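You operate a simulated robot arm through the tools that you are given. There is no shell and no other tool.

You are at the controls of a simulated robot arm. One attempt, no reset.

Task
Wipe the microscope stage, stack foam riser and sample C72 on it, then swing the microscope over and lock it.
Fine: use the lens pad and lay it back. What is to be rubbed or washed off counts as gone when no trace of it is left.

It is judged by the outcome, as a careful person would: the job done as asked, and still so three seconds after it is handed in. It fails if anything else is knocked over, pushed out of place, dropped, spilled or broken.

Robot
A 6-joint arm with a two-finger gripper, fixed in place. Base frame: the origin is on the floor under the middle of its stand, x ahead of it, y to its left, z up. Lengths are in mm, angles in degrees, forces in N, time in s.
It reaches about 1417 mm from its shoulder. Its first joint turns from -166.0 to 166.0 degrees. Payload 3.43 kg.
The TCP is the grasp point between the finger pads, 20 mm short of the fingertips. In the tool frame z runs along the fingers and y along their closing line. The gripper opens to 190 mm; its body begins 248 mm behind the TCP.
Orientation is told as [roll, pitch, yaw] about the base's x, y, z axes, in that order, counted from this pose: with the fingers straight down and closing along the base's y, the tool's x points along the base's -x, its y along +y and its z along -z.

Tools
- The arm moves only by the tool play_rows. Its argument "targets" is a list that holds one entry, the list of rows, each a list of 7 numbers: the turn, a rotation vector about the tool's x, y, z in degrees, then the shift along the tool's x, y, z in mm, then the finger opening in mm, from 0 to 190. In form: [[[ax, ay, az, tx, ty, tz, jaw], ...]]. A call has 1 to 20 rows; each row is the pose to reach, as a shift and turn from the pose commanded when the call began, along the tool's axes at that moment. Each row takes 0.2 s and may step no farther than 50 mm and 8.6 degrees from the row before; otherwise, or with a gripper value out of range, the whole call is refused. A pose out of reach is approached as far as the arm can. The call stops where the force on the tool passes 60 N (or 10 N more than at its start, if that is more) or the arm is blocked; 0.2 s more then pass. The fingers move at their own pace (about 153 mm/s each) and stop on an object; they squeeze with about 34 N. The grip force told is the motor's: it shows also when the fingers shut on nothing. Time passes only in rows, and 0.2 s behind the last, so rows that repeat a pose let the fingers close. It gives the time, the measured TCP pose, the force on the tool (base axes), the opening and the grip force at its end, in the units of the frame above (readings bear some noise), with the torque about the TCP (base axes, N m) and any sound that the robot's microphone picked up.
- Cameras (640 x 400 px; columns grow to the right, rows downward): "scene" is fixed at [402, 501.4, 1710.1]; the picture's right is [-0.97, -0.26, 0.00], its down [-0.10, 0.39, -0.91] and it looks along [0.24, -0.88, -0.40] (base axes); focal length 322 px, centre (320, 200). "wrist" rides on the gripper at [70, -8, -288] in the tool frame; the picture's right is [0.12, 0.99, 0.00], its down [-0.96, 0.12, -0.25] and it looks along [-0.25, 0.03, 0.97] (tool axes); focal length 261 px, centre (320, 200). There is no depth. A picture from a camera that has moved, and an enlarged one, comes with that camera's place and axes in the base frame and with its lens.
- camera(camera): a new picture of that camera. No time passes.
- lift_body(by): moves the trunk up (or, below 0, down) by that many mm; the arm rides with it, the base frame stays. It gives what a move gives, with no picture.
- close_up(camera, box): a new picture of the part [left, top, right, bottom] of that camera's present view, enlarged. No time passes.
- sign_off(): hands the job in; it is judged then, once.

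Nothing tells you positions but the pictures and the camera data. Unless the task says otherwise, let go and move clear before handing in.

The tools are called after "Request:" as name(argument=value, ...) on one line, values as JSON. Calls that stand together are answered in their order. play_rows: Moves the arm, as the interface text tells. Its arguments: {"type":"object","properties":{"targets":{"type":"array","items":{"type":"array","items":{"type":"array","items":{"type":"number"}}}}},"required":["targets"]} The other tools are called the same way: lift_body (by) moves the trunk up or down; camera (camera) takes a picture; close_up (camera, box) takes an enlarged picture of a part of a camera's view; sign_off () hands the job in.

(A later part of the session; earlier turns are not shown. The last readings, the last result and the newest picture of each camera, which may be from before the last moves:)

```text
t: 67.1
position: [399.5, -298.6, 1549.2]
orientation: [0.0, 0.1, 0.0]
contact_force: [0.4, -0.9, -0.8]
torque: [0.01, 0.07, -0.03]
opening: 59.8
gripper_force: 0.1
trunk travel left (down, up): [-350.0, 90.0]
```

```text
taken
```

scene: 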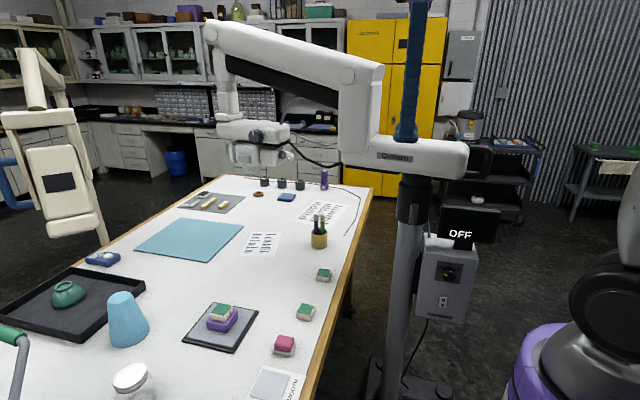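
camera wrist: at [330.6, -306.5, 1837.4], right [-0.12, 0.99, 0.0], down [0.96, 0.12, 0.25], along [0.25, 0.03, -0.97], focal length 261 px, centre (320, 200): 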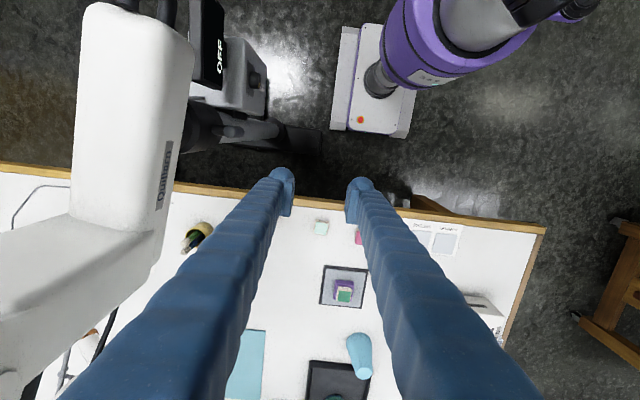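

I zoom on the lock lever and the handle from here.

Request:
close_up(camera="wrist", box=[170, 60, 290, 160])

Request:
close_up(camera="wrist", box=[60, 0, 280, 240])

Request:
close_up(camera="wrist", box=[0, 200, 200, 400])

```text
4.00 times, centred on (230, 110) of wrist
camera zoom: at [330.6, -306.5, 1837.4], right [-0.12, 0.99, 0.0], down [0.96, 0.12, 0.25], along [0.25, 0.03, -0.97], focal length 1043 px, centre (680, 560)
```

zoom: 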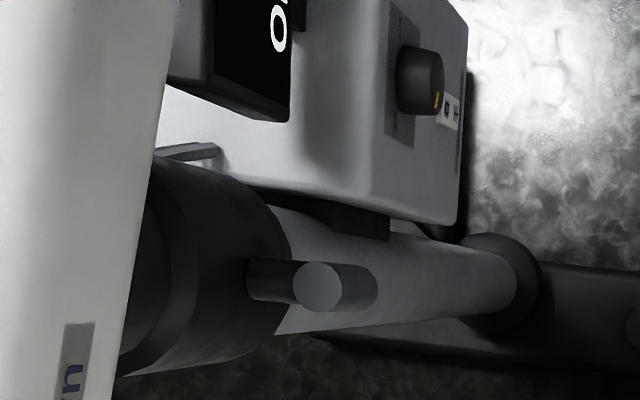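

```text
1.67 times, centred on (170, 120) of wrist
camera zoom: at [330.6, -306.5, 1837.4], right [-0.12, 0.99, 0.0], down [0.96, 0.12, 0.25], along [0.25, 0.03, -0.97], focal length 434 px, centre (570, 333)
```

zoom: 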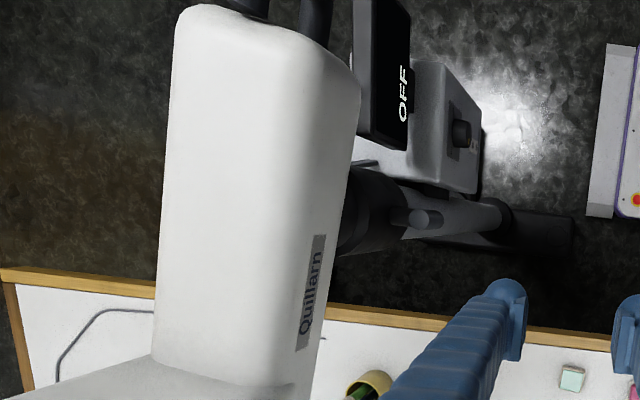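

```text
2.00 times, centred on (100, 300) of wrist
camera zoom: at [330.6, -306.5, 1837.4], right [-0.12, 0.99, 0.0], down [0.96, 0.12, 0.25], along [0.25, 0.03, -0.97], focal length 521 px, centre (760, 0)
```

zoom: 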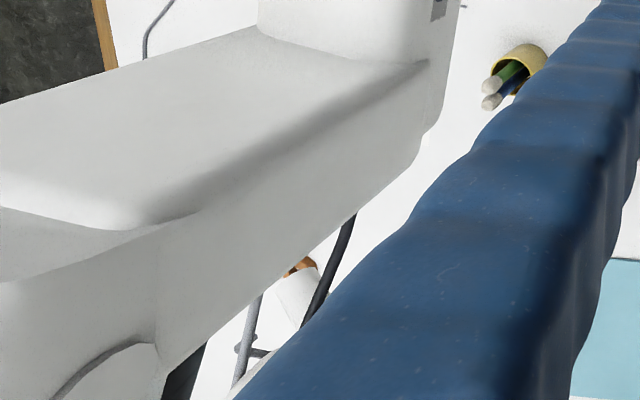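

The lock is a radial rod on the collar with a vertical grip. I move above the handle end of the beam for a look at the handle itself.

Request:
play_rows(targets=[[[0, 0, 0, 34, -24, -14, 60], [0, 0, 0, 68, -48, -28, 60], [0, 0, 0, 102, -72, -42, 60], [0, 0, 0, 136, -96, -56, 60], [0, 0, 0, 170, -121, -71, 60], [0, 0, 0, 170, -121, -71, 60]]])

Request:
camera(camera="wrist")

Request:
camera(camera="scene")

```text
t: 68.5
position: [228.7, -419.8, 1623.5]
orientation: [-0.1, -0.2, 0.0]
contact_force: [0.0, 0.5, 0.1]
torque: [-0.01, 0.08, 0.01]
opening: 60.1
gripper_force: 0.1
trunk travel left (down, up): [-350.0, 90.0]
```

```text
taken
camera wrist: at [158.4, -427.8, 1910.5], right [-0.12, 0.99, 0.0], down [0.96, 0.12, 0.25], along [0.25, 0.03, -0.97], focal length 261 px, centre (320, 200)
```

wrist: 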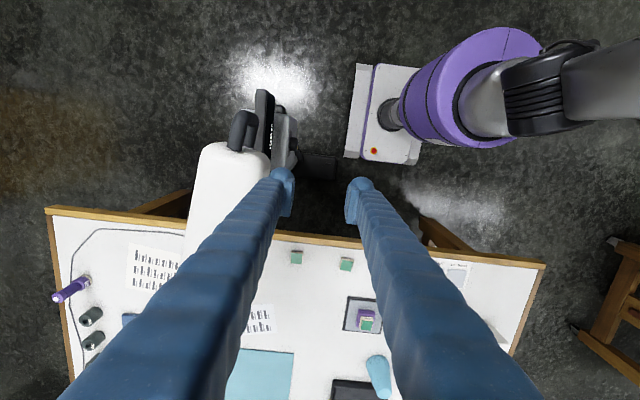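

```text
taken
```

scene: 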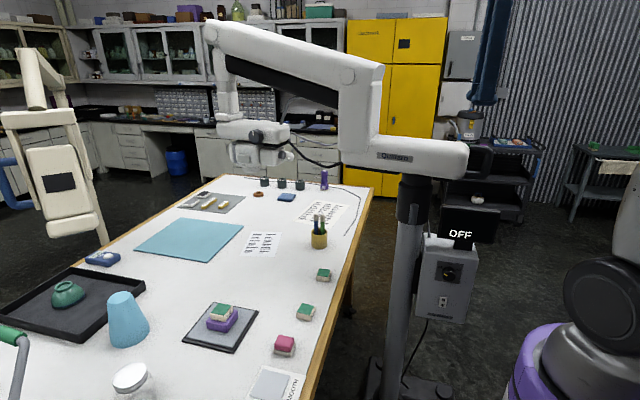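

Request:
close_up(camera="wrist", box=[180, 80, 310, 200])

Request:
close_up(camera="scene", box=[440, 130, 520, 200])

Request:
close_up(camera="scene", box=[380, 170, 460, 240])

```text
3.33 times, centred on (245, 140) of wrist
camera zoom: at [158.4, -427.8, 1910.5], right [-0.12, 0.99, 0.0], down [0.96, 0.12, 0.25], along [0.25, 0.03, -0.97], focal length 869 px, centre (570, 400)
```

zoom: 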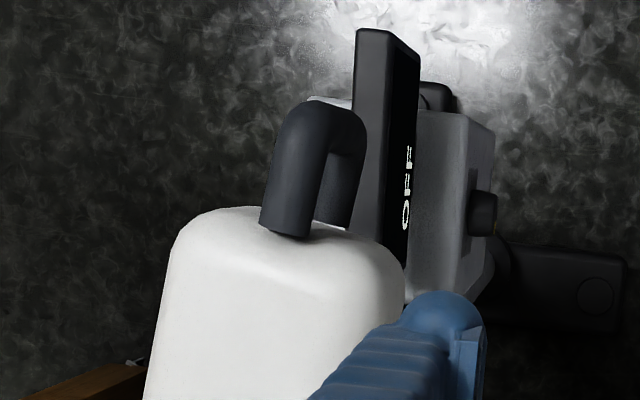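

```text
5.71 times, centred on (480, 165) of scene
camera zoom: at [402.0, 501.4, 1710.1], right [-0.97, -0.26, 0.0], down [-0.1, 0.39, -0.91], along [0.24, -0.88, -0.4], focal length 1843 px, centre (-594, 400)
```

zoom: 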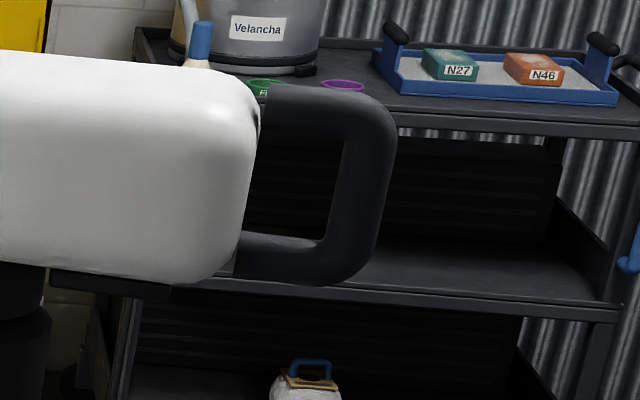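

```text
5.71 times, centred on (420, 205) of scene
camera zoom: at [402.0, 501.4, 1710.1], right [-0.97, -0.26, 0.0], down [-0.1, 0.39, -0.91], along [0.24, -0.88, -0.4], focal length 1843 px, centre (-251, 171)
```

zoom: 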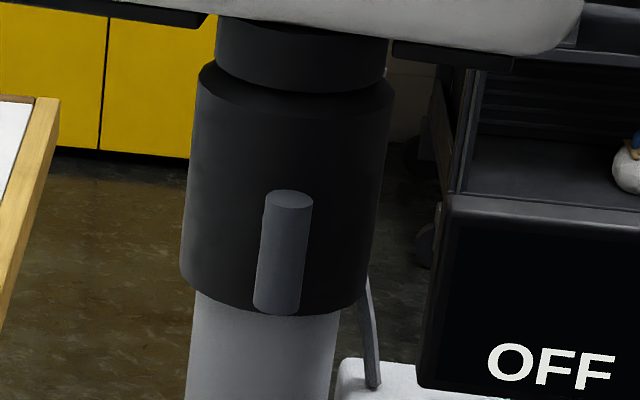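

The handle is a vertical loop at the beam's end. Its top bar is at about (175, -560, 1455). I go above it with the gripper turned to match the beam.

Request:
play_rows(targets=[[[0, 0, 2.5, 13.6, -34.9, 15, 70], [0, 0, 5, 27.2, -69.8, 30, 70], [0, 0, 7.5, 40.9, -104.7, 50, 70], [0, 0, 10, 54.5, -139.5, 70, 70], [0, 0, 10, 54.5, -139.5, 70, 70]]])

Request:
camera(camera="wrist")

Request:
close_up(camera="wrist", box=[250, 130, 390, 230])

Request:
close_up(camera="scene", box=[430, 100, 530, 200])

```text
t: 69.7
position: [173.8, -560.0, 1553.1]
orientation: [-0.2, 0.0, -10.0]
contact_force: [0.2, 0.2, 0.1]
torque: [-0.08, 0.01, -0.03]
opening: 70.1
gripper_force: 0.0
trunk travel left (down, up): [-350.0, 90.0]
```

```text
taken
camera wrist: at [102.8, -554.6, 1841.0], right [0.06, 1.0, 0.0], down [0.97, -0.05, 0.25], along [0.25, -0.02, -0.97], focal length 261 px, centre (320, 200)
```

wrist: 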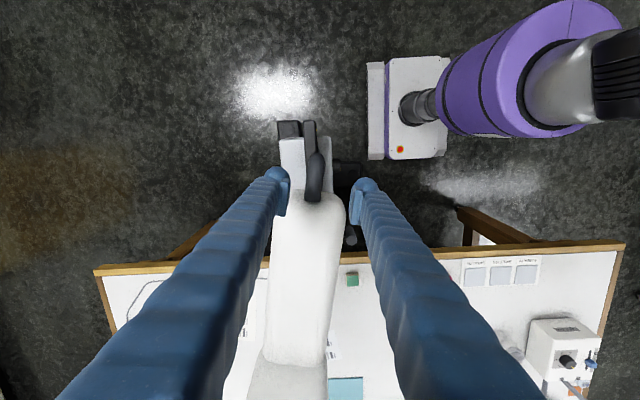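

```text
4.00 times, centred on (320, 180) of wrist
camera zoom: at [102.8, -554.6, 1841.0], right [0.06, 1.0, 0.0], down [0.97, -0.05, 0.25], along [0.25, -0.02, -0.97], focal length 1043 px, centre (320, 280)
```

zoom: 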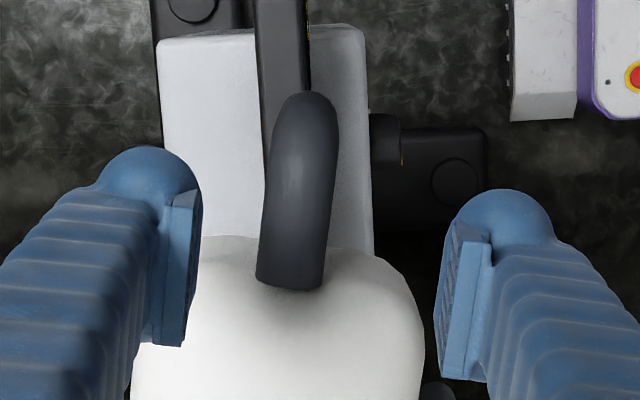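

```text
4.00 times, centred on (480, 150) of scene
camera zoom: at [402.0, 501.4, 1710.1], right [-0.97, -0.26, 0.0], down [-0.1, 0.39, -0.91], along [0.24, -0.88, -0.4], focal length 1290 px, centre (-320, 400)
```

zoom: 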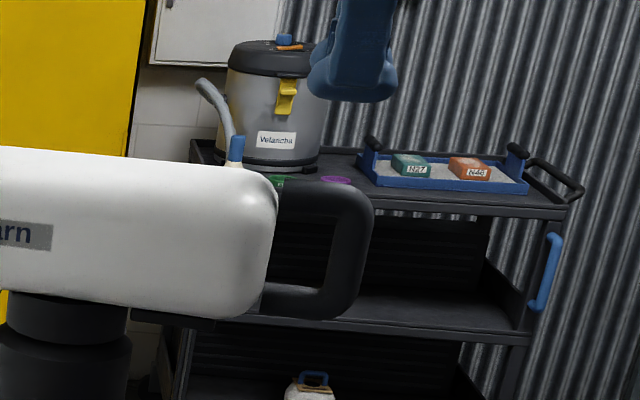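

The bar's centreline is about 6 mm to the -y side of my fingers. I shift and lower the fork over the top bar.

Request:
play_rows(targets=[[[0, 0, 0, 6, -6.1, 20, 64], [0, 0, 0, 6, -6.1, 45, 60], [0, 0, 0, 6, -6.1, 65, 60], [0, 0, 0, 6, -6.1, 80, 60], [0, 0, 0, 6, -6.1, 92, 60], [0, 0, 0, 6, -6.1, 92, 60]]])

Request:
close_up(camera="wrist", box=[250, 130, 390, 230])

Request:
close_up(camera="scene", box=[440, 120, 520, 190])

```text
t: 71.1
position: [166.1, -564.8, 1460.1]
orientation: [0.0, -0.1, -10.1]
contact_force: [0.5, -0.6, -0.7]
torque: [0.0, 0.01, 0.01]
opening: 59.9
gripper_force: 0.1
trunk travel left (down, up): [-350.0, 90.0]
```

```text
4.00 times, centred on (320, 180) of wrist
camera zoom: at [95.6, -560.4, 1747.9], right [0.06, 1.0, 0.0], down [0.97, -0.05, 0.25], along [0.25, -0.01, -0.97], focal length 1043 px, centre (320, 280)
```

zoom: 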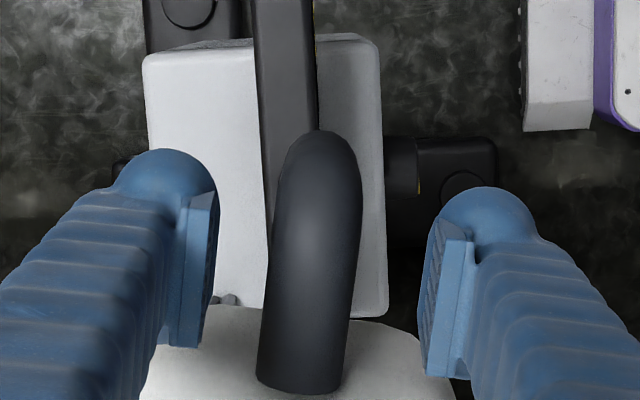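

```text
5.71 times, centred on (480, 155) of scene
camera zoom: at [402.0, 501.4, 1710.1], right [-0.97, -0.26, 0.0], down [-0.1, 0.39, -0.91], along [0.24, -0.88, -0.4], focal length 1843 px, centre (-594, 457)
```

zoom: 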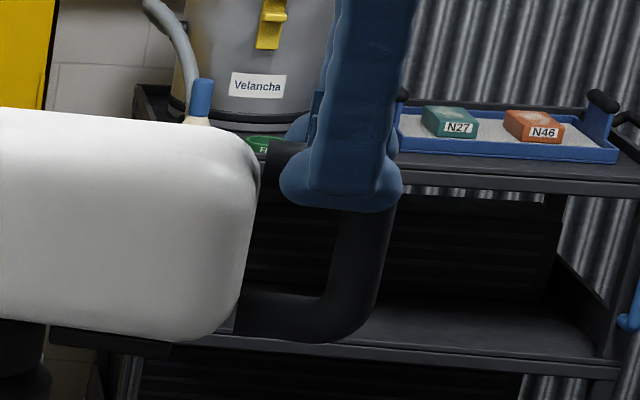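

The fingers straddle the bar. I close on it to feel its width.

Request:
play_rows(targets=[[[0, 0, 0, 0, 0, 0, 50], [0, 0, 0, 0, 0, 0, 40], [0, 0, 0, 0, 0, 0, 32], [0, 0, 0, 0, 0, 0, 22], [0, 0, 0, 0, 0, 0, 10], [0, 0, 0, 0, 0, 0, 10]]])

Request:
close_up(camera="wrist", box=[250, 130, 390, 230])

```text
t: 72.5
position: [167.6, -565.2, 1461.0]
orientation: [0.0, -0.1, -9.9]
contact_force: [-1.7, -11.9, 2.3]
torque: [-0.23, 0.0, -0.73]
opening: 24.8
gripper_force: 45.3
trunk travel left (down, up): [-350.0, 90.0]
```

```text
4.00 times, centred on (320, 180) of wrist
camera zoom: at [95.2, -561.9, 1747.9], right [0.06, 1.0, 0.0], down [0.97, -0.05, 0.25], along [0.25, -0.01, -0.97], focal length 1043 px, centre (320, 280)
```

zoom: 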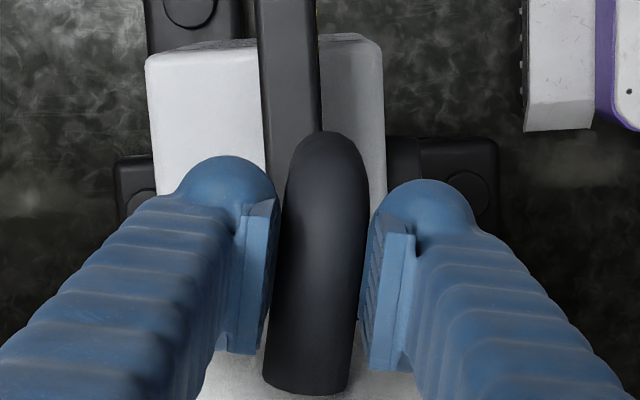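

Bar width is 24.8 mm. I test the swing with 4° along the arc about the column.

Request:
play_rows(targets=[[[0, 0, -1, 0, -3.2, 0, 10], [0, 0, -2, -0.1, -6.4, 0, 10], [0, 0, -3, -0.25, -9.65, 0, 10], [0, 0, -4, -0.45, -12.86, 0, 10], [0, 0, -4, -0.45, -12.86, 0, 10]]])

Request:
camera(camera="scene")

```text
t: 73.7
position: [164.4, -577.1, 1460.0]
orientation: [-0.1, -0.1, -6.0]
contact_force: [-3.6, 4.0, 3.8]
torque: [0.06, 0.22, -0.48]
opening: 24.6
gripper_force: 45.3
trunk travel left (down, up): [-350.0, 90.0]
```

```text
taken
```

scene: 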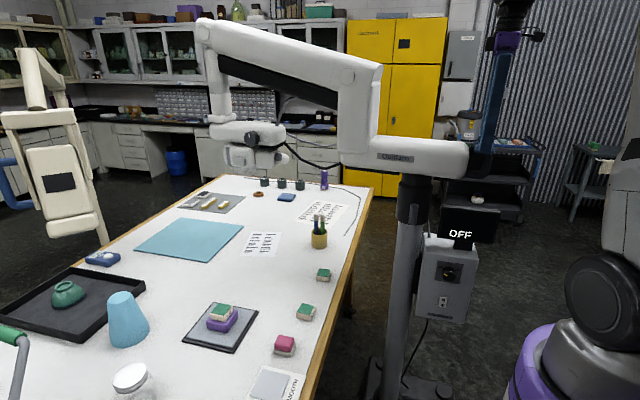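

It swings freely with little force. I continue the swing along the arc.

Request:
play_rows(targets=[[[0, 0, -2, -0.11, -6.43, 0, 10], [0, 0, -4, -0.45, -12.86, 0, 10], [0, 0, -6, -1.01, -19.26, 0, 10], [0, 0, -8, -1.79, -25.65, 0, 10], [0, 0, -10, -2.8, -32, 0, 10], [0, 0, -12, -4.03, -38.32, 0, 10], [0, 0, -14, -5.47, -44.59, 0, 10], [0, 0, -16, -7.14, -50.8, 0, 10], [0, 0, -16, -7.14, -50.8, 0, 10]]])

Request:
camera(camera="scene")

Request:
camera(camera="wrist")

```text
t: 75.7
position: [164.6, -628.4, 1460.4]
orientation: [-0.2, -0.1, 10.0]
contact_force: [-7.6, -3.1, 8.2]
torque: [-0.1, 0.15, -0.43]
opening: 25.1
gripper_force: 45.1
trunk travel left (down, up): [-350.0, 90.0]
```

```text
taken
```

scene: 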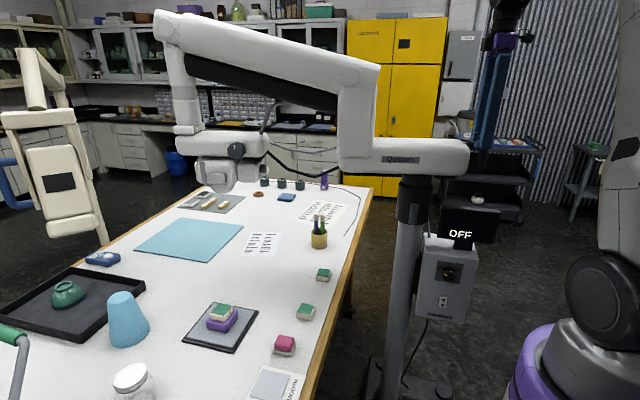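

```text
taken
camera wrist: at [97.1, -649.6, 1748.0], right [-0.29, 0.96, 0.0], down [0.93, 0.28, 0.25], along [0.24, 0.07, -0.97], focal length 261 px, centre (320, 200)
```

wrist: 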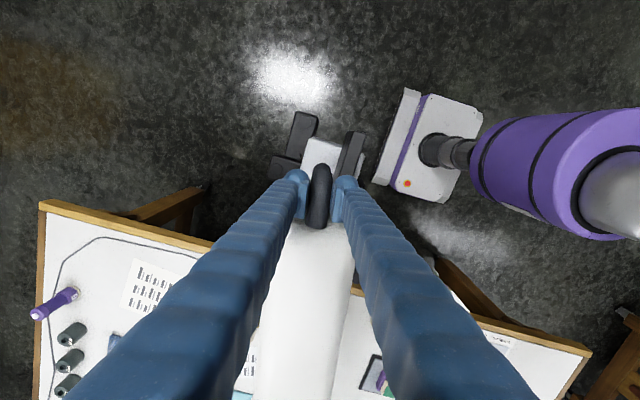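

The beam follows well. Next 16°.

Request:
play_rows(targets=[[[0, 0, -2, -0.11, -6.43, 0, 10], [0, 0, -4, -0.45, -12.86, 0, 10], [0, 0, -6, -1.01, -19.26, 0, 10], [0, 0, -8, -1.79, -25.65, 0, 10], [0, 0, -10, -2.8, -32, 0, 10], [0, 0, -12, -4.03, -38.32, 0, 10], [0, 0, -14, -5.47, -44.59, 0, 10], [0, 0, -16, -7.14, -50.8, 0, 10], [0, 0, -16, -7.14, -50.8, 0, 10]]])

Request:
camera(camera="scene")

Request:
close_up(camera="scene", box=[380, 160, 470, 240])

```text
t: 77.7
position: [181.6, -678.8, 1461.1]
orientation: [-0.2, -0.2, 26.0]
contact_force: [-13.1, -9.4, 5.3]
torque: [-0.19, 0.14, -0.43]
opening: 24.9
gripper_force: 45.2
trunk travel left (down, up): [-350.0, 90.0]
```

```text
taken
```

scene: 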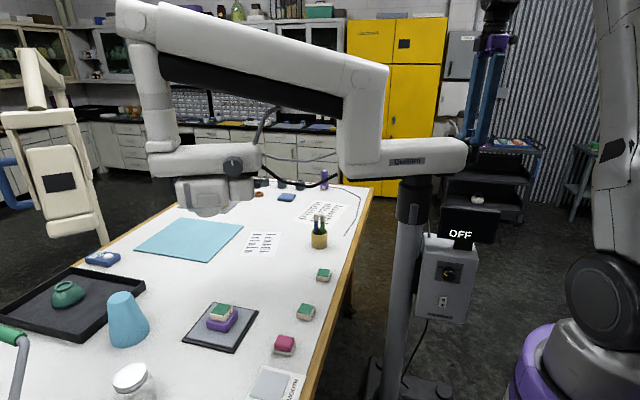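

```text
5.00 times, centred on (425, 200) of scene
camera zoom: at [402.0, 501.4, 1710.1], right [-0.97, -0.26, 0.0], down [-0.1, 0.39, -0.91], along [0.24, -0.88, -0.4], focal length 1613 px, centre (-205, 200)
```

zoom: 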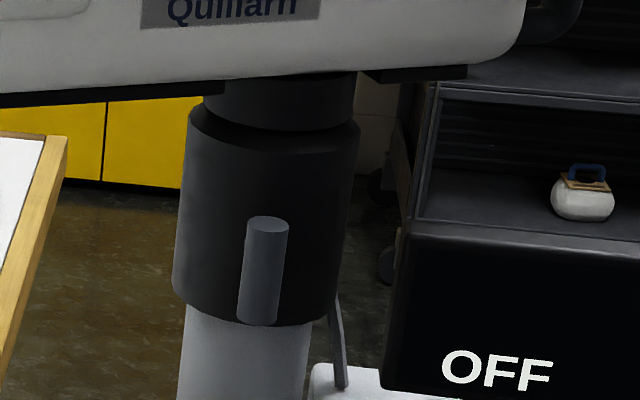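

The head is at about 26° and needs about 40° to be over the stage. I relieve the grip, then continue 10°.

Request:
play_rows(targets=[[[0, 0, 0, 0, 0, 0, 32], [0, 0, 0, 0, 0, 0, 32], [0, 0, 0, 0, 0, 0, 10], [0, 0, 0, 0, 0, 0, 10], [0, 0, -2, -0.11, -6.43, 0, 10], [0, 0, -4, -0.45, -12.86, 0, 10], [0, 0, -6, -1.01, -19.26, 0, 10], [0, 0, -8, -1.79, -25.65, 0, 10], [0, 0, -10, -2.8, -32, 0, 10], [0, 0, -10, -2.8, -32, 0, 10]]])

Request:
camera(camera="scene")

Request:
close_up(camera="scene", box=[120, 130, 290, 370])

```text
t: 79.9
position: [199.3, -706.3, 1459.3]
orientation: [-0.1, 0.0, 36.1]
contact_force: [-0.7, -4.2, -7.1]
torque: [-0.13, 0.01, -0.43]
opening: 25.1
gripper_force: 44.6
trunk travel left (down, up): [-350.0, 90.0]
```

```text
taken
```

scene: 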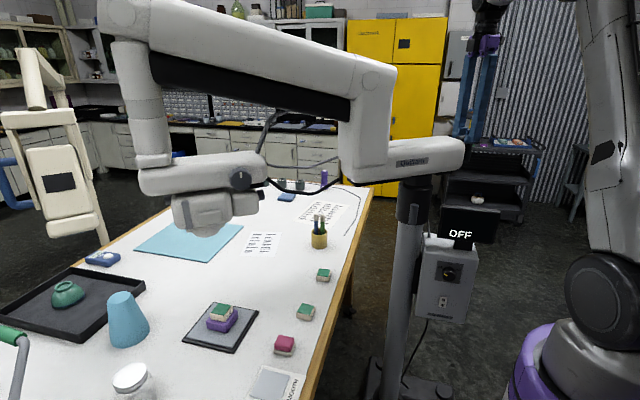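

```text
1.67 times, centred on (205, 250) of scene
camera zoom: at [402.0, 501.4, 1710.1], right [-0.97, -0.26, 0.0], down [-0.1, 0.39, -0.91], along [0.24, -0.88, -0.4], focal length 538 px, centre (512, 117)
```

zoom: 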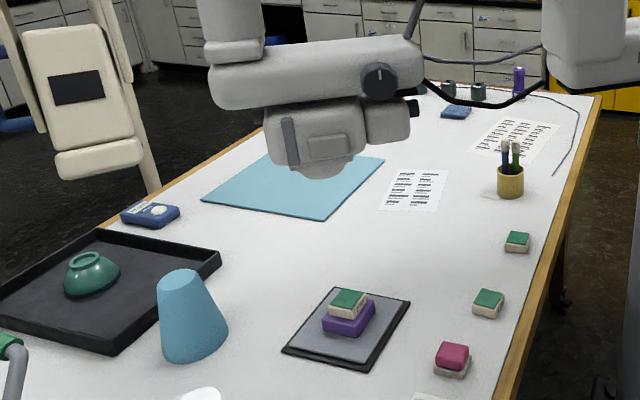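

The head is close to over the stage. I take a wrist picture before the last degrees.

Request:
camera(camera="wrist")

Request:
close_up(camera="scene", box=[160, 150, 270, 240])

```text
taken
camera wrist: at [147.2, -754.6, 1747.7], right [-0.68, 0.73, 0.0], down [0.71, 0.66, 0.25], along [0.18, 0.17, -0.97], focal length 261 px, centre (320, 200)
```

wrist: 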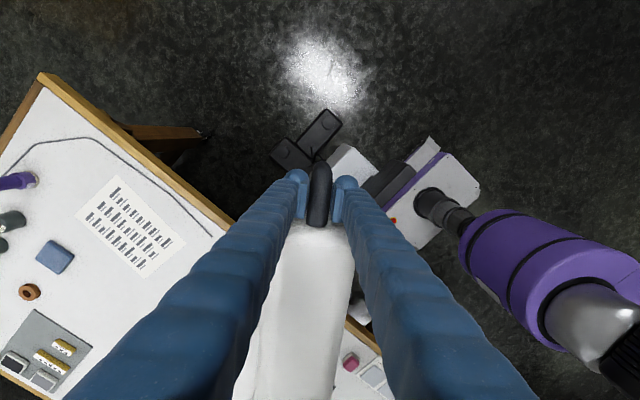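

```text
4.44 times, centred on (215, 195) of scene
camera zoom: at [402.0, 501.4, 1710.1], right [-0.97, -0.26, 0.0], down [-0.1, 0.39, -0.91], along [0.24, -0.88, -0.4], focal length 1433 px, centre (787, 222)
```

zoom: 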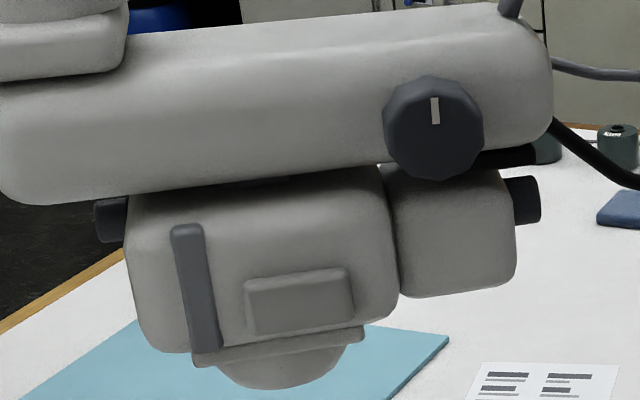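

I add the last 3.2° by my best estimate, then release and check from another viewpoint.

Request:
play_rows(targets=[[[0, 0, -1.6, -0.07, -5.15, 0, 10], [0, 0, -3.2, -0.29, -10.29, 0, 10], [0, 0, -3.2, -0.29, -10.29, 0, 10], [0, 0, -3.2, -0.29, -10.29, 0, 32], [0, 0, -3.2, -0.29, -10.29, 0, 45], [0, 0, -3.2, -0.29, -10.29, 0, 60], [0, 0, -3.2, -0.29, -10.29, 0, 60]]])

Request:
close_up(camera="wrist", box=[250, 130, 390, 230])

Request:
close_up(camera="scene", box=[120, 130, 290, 370])

```text
t: 81.5
position: [205.9, -714.0, 1461.1]
orientation: [-0.1, 0.0, 39.2]
contact_force: [0.8, -0.6, 0.4]
torque: [-0.01, -0.04, -0.03]
opening: 60.2
gripper_force: 0.0
trunk travel left (down, up): [-350.0, 90.0]
```

```text
4.00 times, centred on (320, 180) of wrist
camera zoom: at [156.2, -764.5, 1747.8], right [-0.72, 0.69, 0.0], down [0.67, 0.7, 0.25], along [0.17, 0.18, -0.97], focal length 1043 px, centre (320, 280)
```

zoom: 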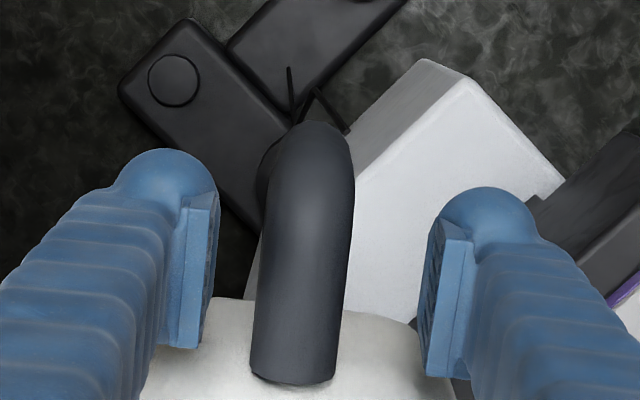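

```text
1.67 times, centred on (205, 250) of scene
camera zoom: at [402.0, 501.4, 1710.1], right [-0.97, -0.26, 0.0], down [-0.1, 0.39, -0.91], along [0.24, -0.88, -0.4], focal length 538 px, centre (512, 117)
```

zoom: 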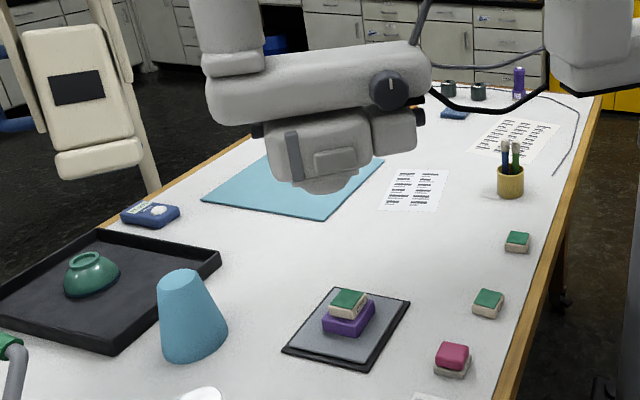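

The handle is released. I lift clear, go back around on the robot's side and turn the gripper straight.

Request:
play_rows(targets=[[[0, 0, 0, 0, 0, -40, 60], [0, 0, 0, 0, 0, -85, 60], [0, 0, 0, 0, 0, -130, 60], [0, 0, 0, 0, 0, -150, 60], [0, 0, 5.6, -34.3, 29.9, -150, 60], [0, 0, 11.2, -68.6, 59.8, -150, 60], [0, 0, 16.8, -103, 89.6, -150, 60], [0, 0, 22.4, -137.3, 119.5, -150, 60], [0, 0, 28, -171.6, 149.4, -150, 60], [0, 0, 33.6, -206, 179.3, -150, 60], [0, 0, 39.2, -240.3, 209.2, -150, 60], [0, 0, 39.2, -240.3, 209.2, -150, 60]]])

Request:
camera(camera="wrist")

Request:
camera(camera="scene")

```text
t: 84.1
position: [259.3, -400.2, 1608.2]
orientation: [-0.1, -0.1, -0.2]
contact_force: [0.2, 0.4, 0.0]
torque: [-0.03, 0.03, 0.0]
opening: 60.2
gripper_force: 0.2
trunk travel left (down, up): [-350.0, 90.0]
```

```text
taken
camera wrist: at [189.5, -408.3, 1895.8], right [-0.12, 0.99, 0.0], down [0.96, 0.11, 0.25], along [0.25, 0.03, -0.97], focal length 261 px, centre (320, 200)
```

wrist: 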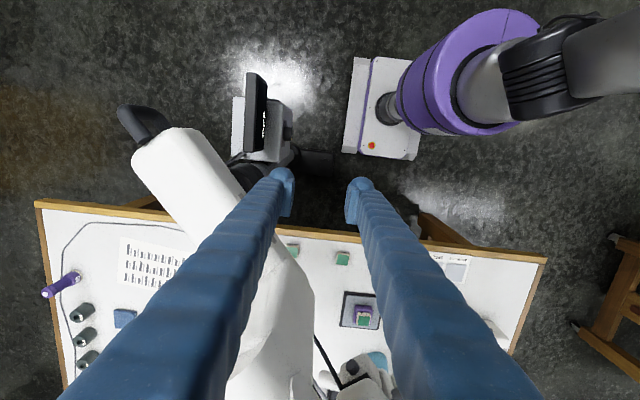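

```text
taken
```

scene: 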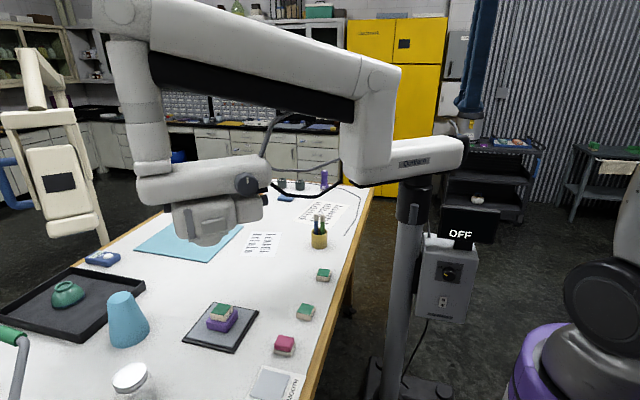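

Request:
close_up(camera="wrist", box=[290, 280, 430, 400])

Request:
close_up(camera="wrist", box=[210, 60, 340, 200])

```text
3.33 times, centred on (360, 340) of wrist
camera zoom: at [189.5, -408.3, 1895.8], right [-0.12, 0.99, 0.0], down [0.96, 0.11, 0.25], along [0.25, 0.03, -0.97], focal length 869 px, centre (187, -267)
```

zoom: 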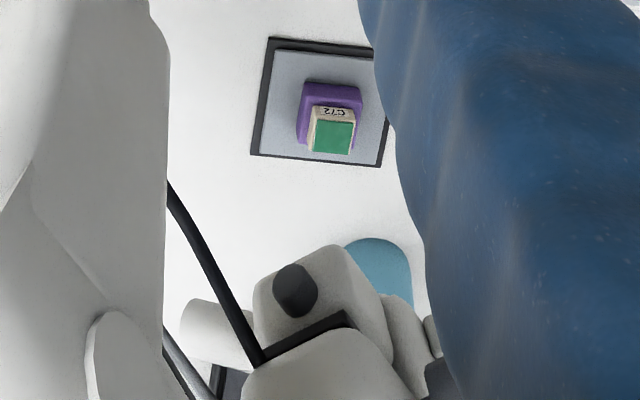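

```text
2.86 times, centred on (275, 130) of wrist
camera zoom: at [189.5, -408.3, 1895.8], right [-0.12, 0.99, 0.0], down [0.96, 0.11, 0.25], along [0.25, 0.03, -0.97], focal length 745 px, centre (449, 400)
```

zoom: 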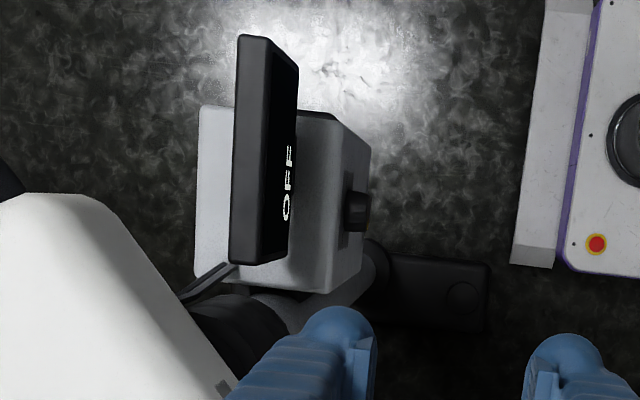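

I move to a side viewpoint with the gripper tilted forward, to see the head against the stack.

Request:
play_rows(targets=[[[0, 0, 0, -23.4, 33.3, 13, 60], [0, 0, 0, -46.8, 66.7, 26, 60], [0, 0, 0, -70.2, 100, 39, 60], [0, 0, 0, -93.7, 133.3, 52, 60], [0, 0, 0, -117, 166.7, 65, 60], [0, 0, 0, -140.5, 200, 78, 60], [0, -6.67, 0, -167.2, 207.8, 103.6, 60], [0, -13.33, 0, -193.8, 215.6, 129.1, 60], [0, -20, 0, -220.5, 223.3, 154.7, 60], [0, -26.67, 0, -247.2, 231.1, 180.2, 60], [0, -33.33, 0, -273.8, 238.9, 205.8, 60], [0, -40, 0, -300.5, 246.7, 231.3, 60], [0, -46.67, 0, -327.2, 254.4, 256.9, 60], [0, -53.33, 0, -353.8, 262.2, 282.4, 60], [0, -60, 0, -380.5, 270, 308, 60], [0, -60, 0, -380.5, 270, 308, 60]]])

Request:
camera(camera="wrist")

Request:
camera(camera="scene")

```text
t: 87.5
position: [702.2, -162.3, 1333.5]
orientation: [-0.9, -59.6, 2.1]
contact_force: [-0.1, -3.3, 1.0]
torque: [0.31, 0.22, 0.49]
opening: 59.9
gripper_force: 0.1
out of reach, approached as far as the arm can: row 14, 15, 16
trunk travel left (down, up): [-350.0, 90.0]
```

```text
taken
camera wrist: at [418.8, -175.9, 1417.9], right [-0.08, 0.99, -0.11], down [0.27, 0.13, 0.95], along [0.96, 0.05, -0.28], focal length 261 px, centre (320, 200)
```

wrist: 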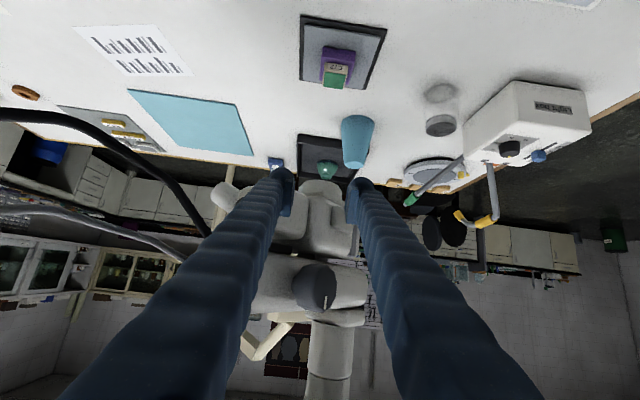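

```text
taken
```

scene: 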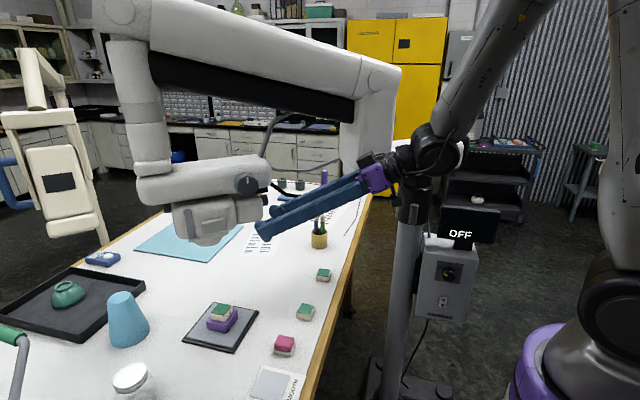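

Request:
close_up(camera="wrist", box=[240, 30, 420, 240])

Request:
close_up(camera="scene", box=[150, 150, 310, 270])

```text
1.90 times, centred on (330, 135) of wrist
camera zoom: at [418.8, -175.9, 1417.9], right [-0.08, 0.99, -0.11], down [0.27, 0.13, 0.95], along [0.96, 0.05, -0.28], focal length 496 px, centre (301, 324)
```

zoom: 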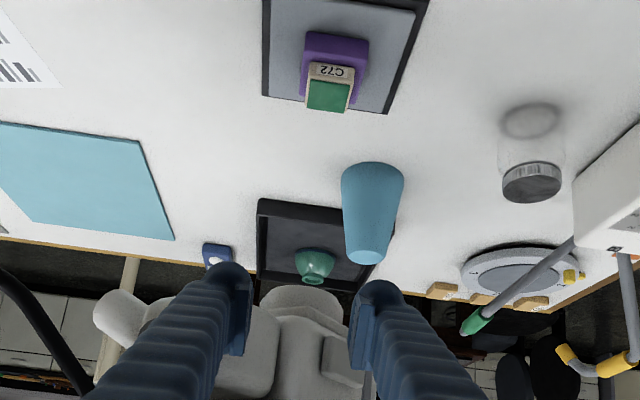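

```text
3.33 times, centred on (230, 210) of scene
camera zoom: at [402.0, 501.4, 1710.1], right [-0.97, -0.26, 0.0], down [-0.1, 0.39, -0.91], along [0.24, -0.88, -0.4], focal length 1075 px, centre (620, 167)
```

zoom: 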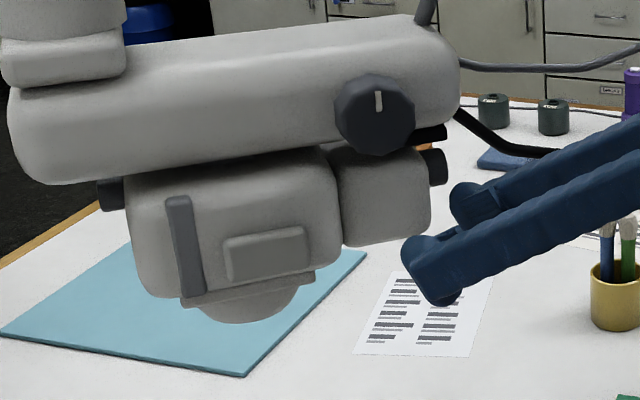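

Both views agree: the objective is at about (886, -153), over the stage centre (883, -150) within a few millimetres. Now the lock. I first return the gripper to vertical, away from the head.

Request:
play_rows(targets=[[[0, 6.67, 0, -8.8, -7.8, -35.9, 60], [0, 13.33, 0, -17.6, -15.6, -71.7, 60], [0, 20, 0, -26.4, -23.3, -107.6, 60], [0, 26.67, 0, -35.2, -31.1, -143.5, 60], [0, 33.33, 0, -44, -38.9, -179.3, 60], [0, 40, 0, -52.8, -46.7, -215.2, 60], [0, 46.67, 0, -61.6, -54.4, -251.1, 60], [0, 53.33, 0, -70.4, -62.2, -287, 60], [0, 60, 0, -79.2, -70, -322.8, 60], [0, 60, 0, -79.2, -70, -322.8, 60]]])

Request:
camera(camera="scene")

```text
t: 89.7
position: [463.0, -239.9, 1564.7]
orientation: [-0.1, -0.2, 0.0]
contact_force: [0.1, -0.2, 0.1]
torque: [0.0, -0.05, -0.03]
opening: 60.0
gripper_force: 0.0
trunk travel left (down, up): [-350.0, 90.0]
```

```text
taken
```

scene: 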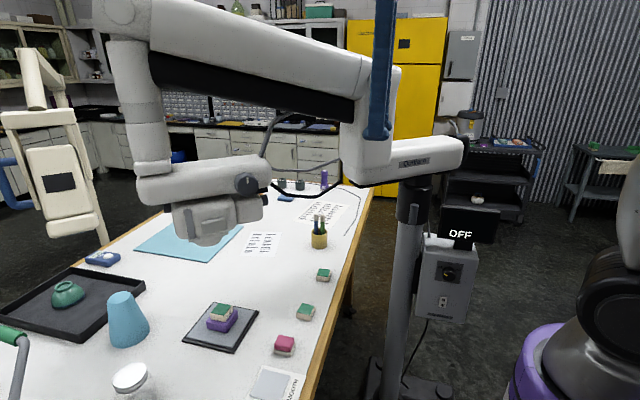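

The microscope stays put. The lock needs a low, near pose, so I lower the trunk to give the arm more room.

Request:
lift_body(by=-200)

Request:
camera(camera="scene")

```text
t: 91.9
position: [464.0, -239.3, 1364.3]
orientation: [-0.1, -0.1, -0.1]
contact_force: [-0.4, 0.5, -0.3]
torque: [0.0, -0.03, 0.05]
opening: 60.1
gripper_force: 0.1
trunk travel left (down, up): [-150.0, 290.0]
```

```text
taken
```

scene: 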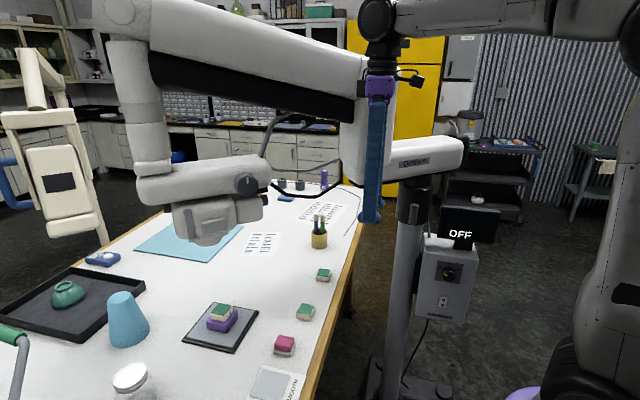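

I turn the gripper to -90° so the fingers close along x, near the column.

Request:
play_rows(targets=[[[0, 0, 8.2, 9, -3, -2, 60], [0, 0, 16.4, 18, -6, -4, 60], [0, 0, 24.5, 27, -10, -6, 60], [0, 0, 32.7, 36, -13, -8, 60], [0, 0, 40.9, 45, -17, -10, 60], [0, 0, 49.1, 54, -20, -12, 60], [0, 0, 57.3, 63, -24, -14, 60], [0, 0, 65.5, 72, -28, -16, 60], [0, 0, 73.6, 81, -32, -18, 60], [0, 0, 81.8, 91, -36, -19, 60], [0, 0, 90, 100, -40, -20, 60], [0, 0, 90, 100, -40, -20, 60]]])

Request:
camera(camera="wrist")

```text
t: 94.5
position: [364.2, -278.3, 1385.4]
orientation: [0.1, 0.0, -90.1]
contact_force: [0.4, 0.8, 0.1]
torque: [-0.01, 0.0, -0.03]
opening: 60.1
gripper_force: 0.1
trunk travel left (down, up): [-150.0, 290.0]
```

```text
taken
camera wrist: at [355.4, -208.8, 1671.5], right [0.99, 0.12, 0.0], down [0.11, -0.96, 0.25], along [0.03, -0.25, -0.97], focal length 261 px, centre (320, 200)
```

wrist: 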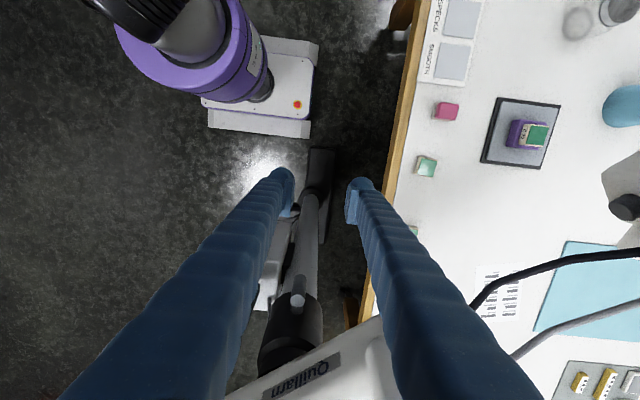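

Request:
close_up(camera="wrist", box=[240, 250, 360, 400])

```text
2.67 times, centred on (300, 325) of wrist
camera zoom: at [355.4, -208.8, 1671.5], right [0.99, 0.12, 0.0], down [0.11, -0.96, 0.25], along [0.03, -0.25, -0.97], focal length 695 px, centre (373, -133)
```

zoom: 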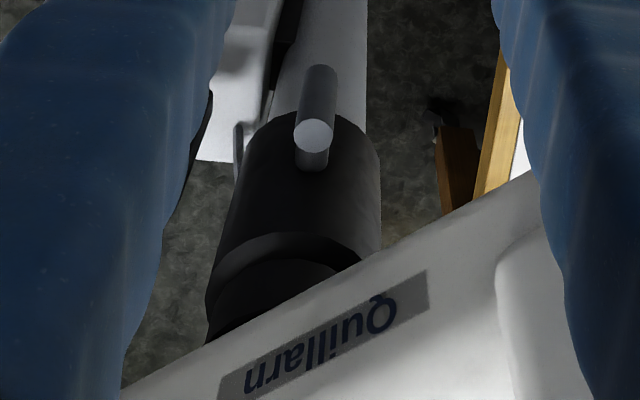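

The grip's axis is near (351, -492). I tilt the gripper 45° toward the column and approach for a closer look.

Request:
play_rows(targets=[[[0, -7.5, 0, -15, -2, 5, 60], [0, -15, 0, -30, -4, 12, 60], [0, -22.5, 0, -50, -6, 20, 60], [0, -30, 0, -70, -8, 28, 60], [0, -37.5, 0, -90, -10, 36, 60], [0, -45, 0, -110, -12.5, 44, 60], [0, -45, 0, -110, -12.5, 44, 60]]])

Request:
camera(camera="wrist")

Request:
camera(camera="scene")

```text
t: 96.1
position: [356.1, -388.3, 1335.7]
orientation: [-0.6, -44.9, -89.0]
contact_force: [-0.5, -0.4, 0.2]
torque: [0.06, -0.06, 0.02]
opening: 59.9
gripper_force: 0.0
trunk travel left (down, up): [-150.0, 290.0]
```

```text
taken
camera wrist: at [346.4, -135.4, 1489.4], right [0.99, 0.09, -0.09], down [0.13, -0.51, 0.85], along [0.03, -0.86, -0.51], focal length 261 px, centre (320, 200)
```

wrist: 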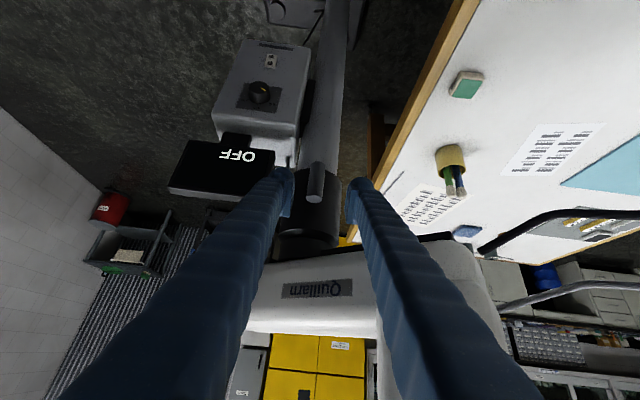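

```text
taken
```

scene: 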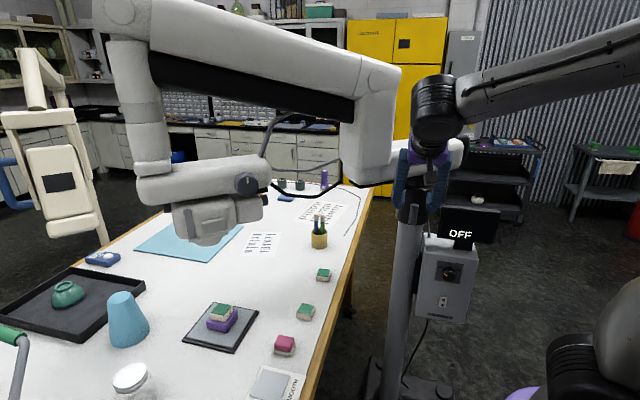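

Request:
close_up(camera="wrist", box=[260, 130, 370, 260])

Request:
close_up(camera="wrist", box=[160, 20, 360, 210])

```text
3.08 times, centred on (315, 195) of wrist
camera zoom: at [346.4, -135.4, 1489.4], right [0.99, 0.09, -0.09], down [0.13, -0.51, 0.85], along [0.03, -0.86, -0.51], focal length 802 px, centre (335, 215)
```

zoom: 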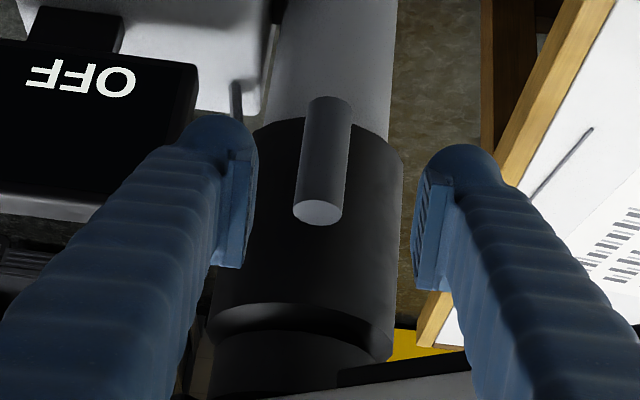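

```text
2.11 times, centred on (260, 115) of wrist
camera zoom: at [346.4, -135.4, 1489.4], right [0.99, 0.09, -0.09], down [0.13, -0.51, 0.85], along [0.03, -0.86, -0.51], focal length 549 px, centre (446, 379)
```

zoom: 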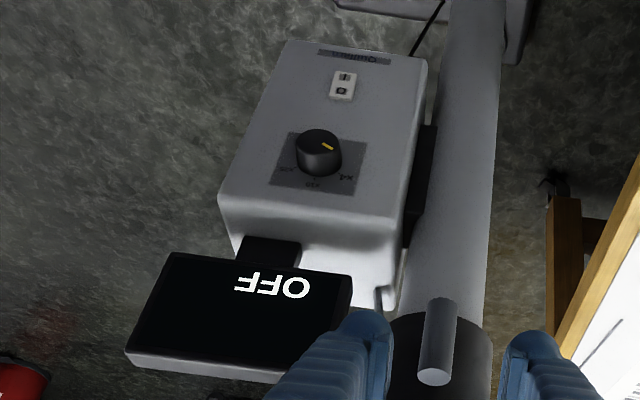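

Request:
play_rows(targets=[[[0, 0, 0, 0, 0, 0, 60], [0, 0, 0, 0, 0, 0, 60]]])

```text
t: 96.7
position: [355.0, -387.1, 1336.3]
orientation: [-0.7, -44.9, -89.1]
contact_force: [1.0, 0.3, -0.1]
torque: [0.01, 0.02, -0.02]
opening: 60.2
gripper_force: 0.1
trunk travel left (down, up): [-150.0, 290.0]
```

I advance along the tool axis so the fingers straddle the lever's grip.

Request:
play_rows(targets=[[[0, 0, 0, -2, -2, 35, 60], [0, 0, 0, -4, -4, 70, 60], [0, 0, 0, -4.8, -4, 100, 60], [0, 0, 0, -4.8, -4, 115, 60], [0, 0, 0, -4.8, -4, 115, 60]]])

Request:
close_up(camera="wrist", box=[250, 130, 390, 240])

Request:
close_up(camera="scene", box=[370, 130, 480, 240])

```text
t: 97.9
position: [346.2, -474.6, 1261.5]
orientation: [0.2, -45.0, -90.2]
contact_force: [0.3, 0.3, -0.9]
torque: [0.03, -0.02, -0.03]
opening: 60.3
gripper_force: 0.2
trunk travel left (down, up): [-150.0, 290.0]
```

```text
3.64 times, centred on (320, 185) of wrist
camera zoom: at [338.2, -221.5, 1415.8], right [0.99, 0.08, -0.08], down [0.11, -0.5, 0.86], along [0.03, -0.86, -0.51], focal length 948 px, centre (320, 254)
```

zoom: 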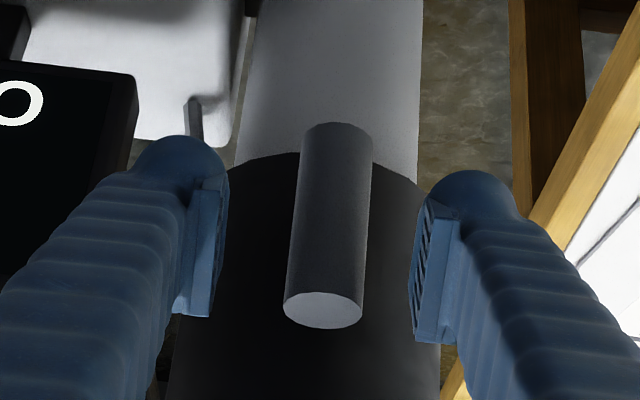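

```text
3.64 times, centred on (425, 185) of scene
camera zoom: at [402.0, 501.4, 1710.1], right [-0.97, -0.26, 0.0], down [-0.1, 0.39, -0.91], along [0.24, -0.88, -0.4], focal length 1173 px, centre (-62, 254)
```

zoom: 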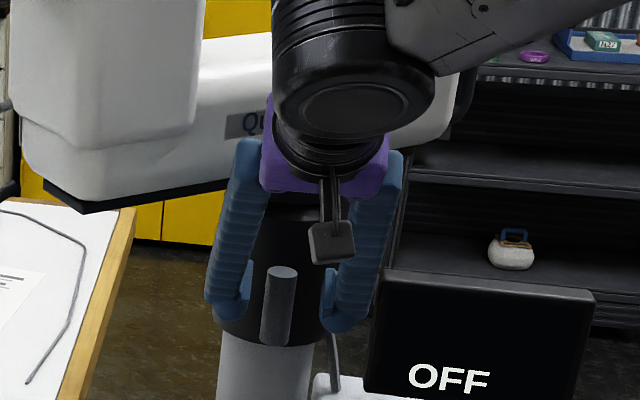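

The fingers straddle the grip. I centre by 4 mm, advance 26 mm more and close on it.

Request:
play_rows(targets=[[[0, 0, 0, 1.5, 4, 13, 60], [0, 0, 0, 3, 4, 26, 60], [0, 0, 0, 3, 4, 26, 60], [0, 0, 0, 3, 4, 26, 45], [0, 0, 0, 3, 4, 26, 35], [0, 0, 0, 3, 4, 26, 25], [0, 0, 0, 3, 4, 26, 15], [0, 0, 0, 3, 4, 26, 15]]])

Request:
close_up(camera="wrist", box=[250, 130, 390, 240])

Request:
close_up(camera="scene", box=[370, 130, 480, 240])

```text
t: 99.7
position: [350.3, -490.3, 1240.0]
orientation: [0.1, -45.1, -90.1]
contact_force: [-10.7, 1.1, -0.9]
torque: [-0.07, 0.03, -0.07]
opening: 24.7
gripper_force: 45.0
trunk travel left (down, up): [-150.0, 290.0]
```

```text
3.64 times, centred on (320, 185) of wrist
camera zoom: at [341.9, -237.5, 1394.8], right [0.99, 0.08, -0.08], down [0.11, -0.51, 0.86], along [0.03, -0.86, -0.51], focal length 948 px, centre (320, 254)
```

zoom: 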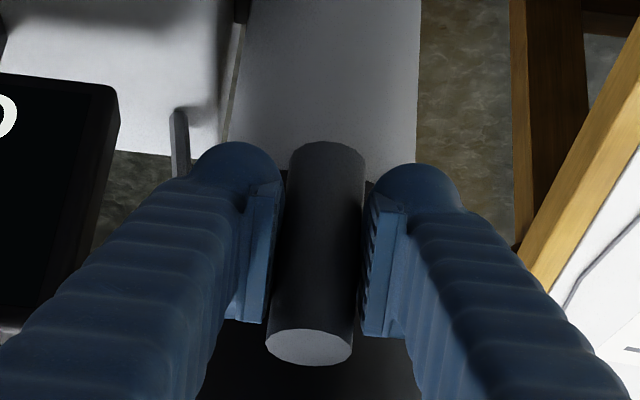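

```text
3.64 times, centred on (425, 185) of scene
camera zoom: at [402.0, 501.4, 1710.1], right [-0.97, -0.26, 0.0], down [-0.1, 0.39, -0.91], along [0.24, -0.88, -0.4], focal length 1173 px, centre (-62, 254)
```

zoom: 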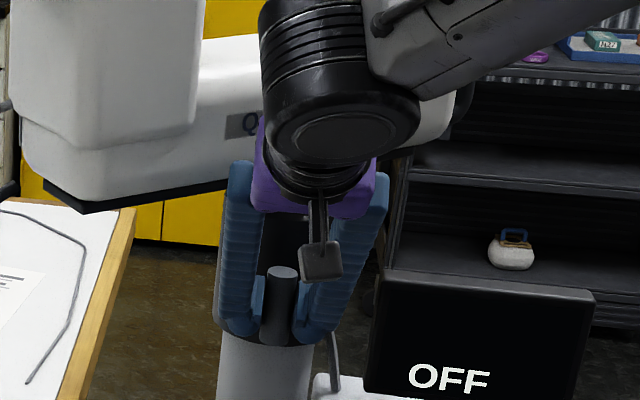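

The lever's grip is held (24.7 mm). I test a small clockwise turn (seen from above) about the column and watch the force.

Request:
play_rows(targets=[[[0.7, 0, 0.7, 0, 1.9, 0, 15], [1.41, 0, 1.41, -0.05, 3.7, 0.05, 15], [1.41, 0, 1.41, -0.05, 3.7, 0.05, 15]]])

```text
t: 100.5
position: [350.3, -491.2, 1241.0]
orientation: [0.0, -45.1, -92.3]
contact_force: [-31.2, -1.1, -6.6]
torque: [-0.14, 0.07, -0.12]
opening: 24.8
gripper_force: 45.1
trunk travel left (down, up): [-150.0, 290.0]
```

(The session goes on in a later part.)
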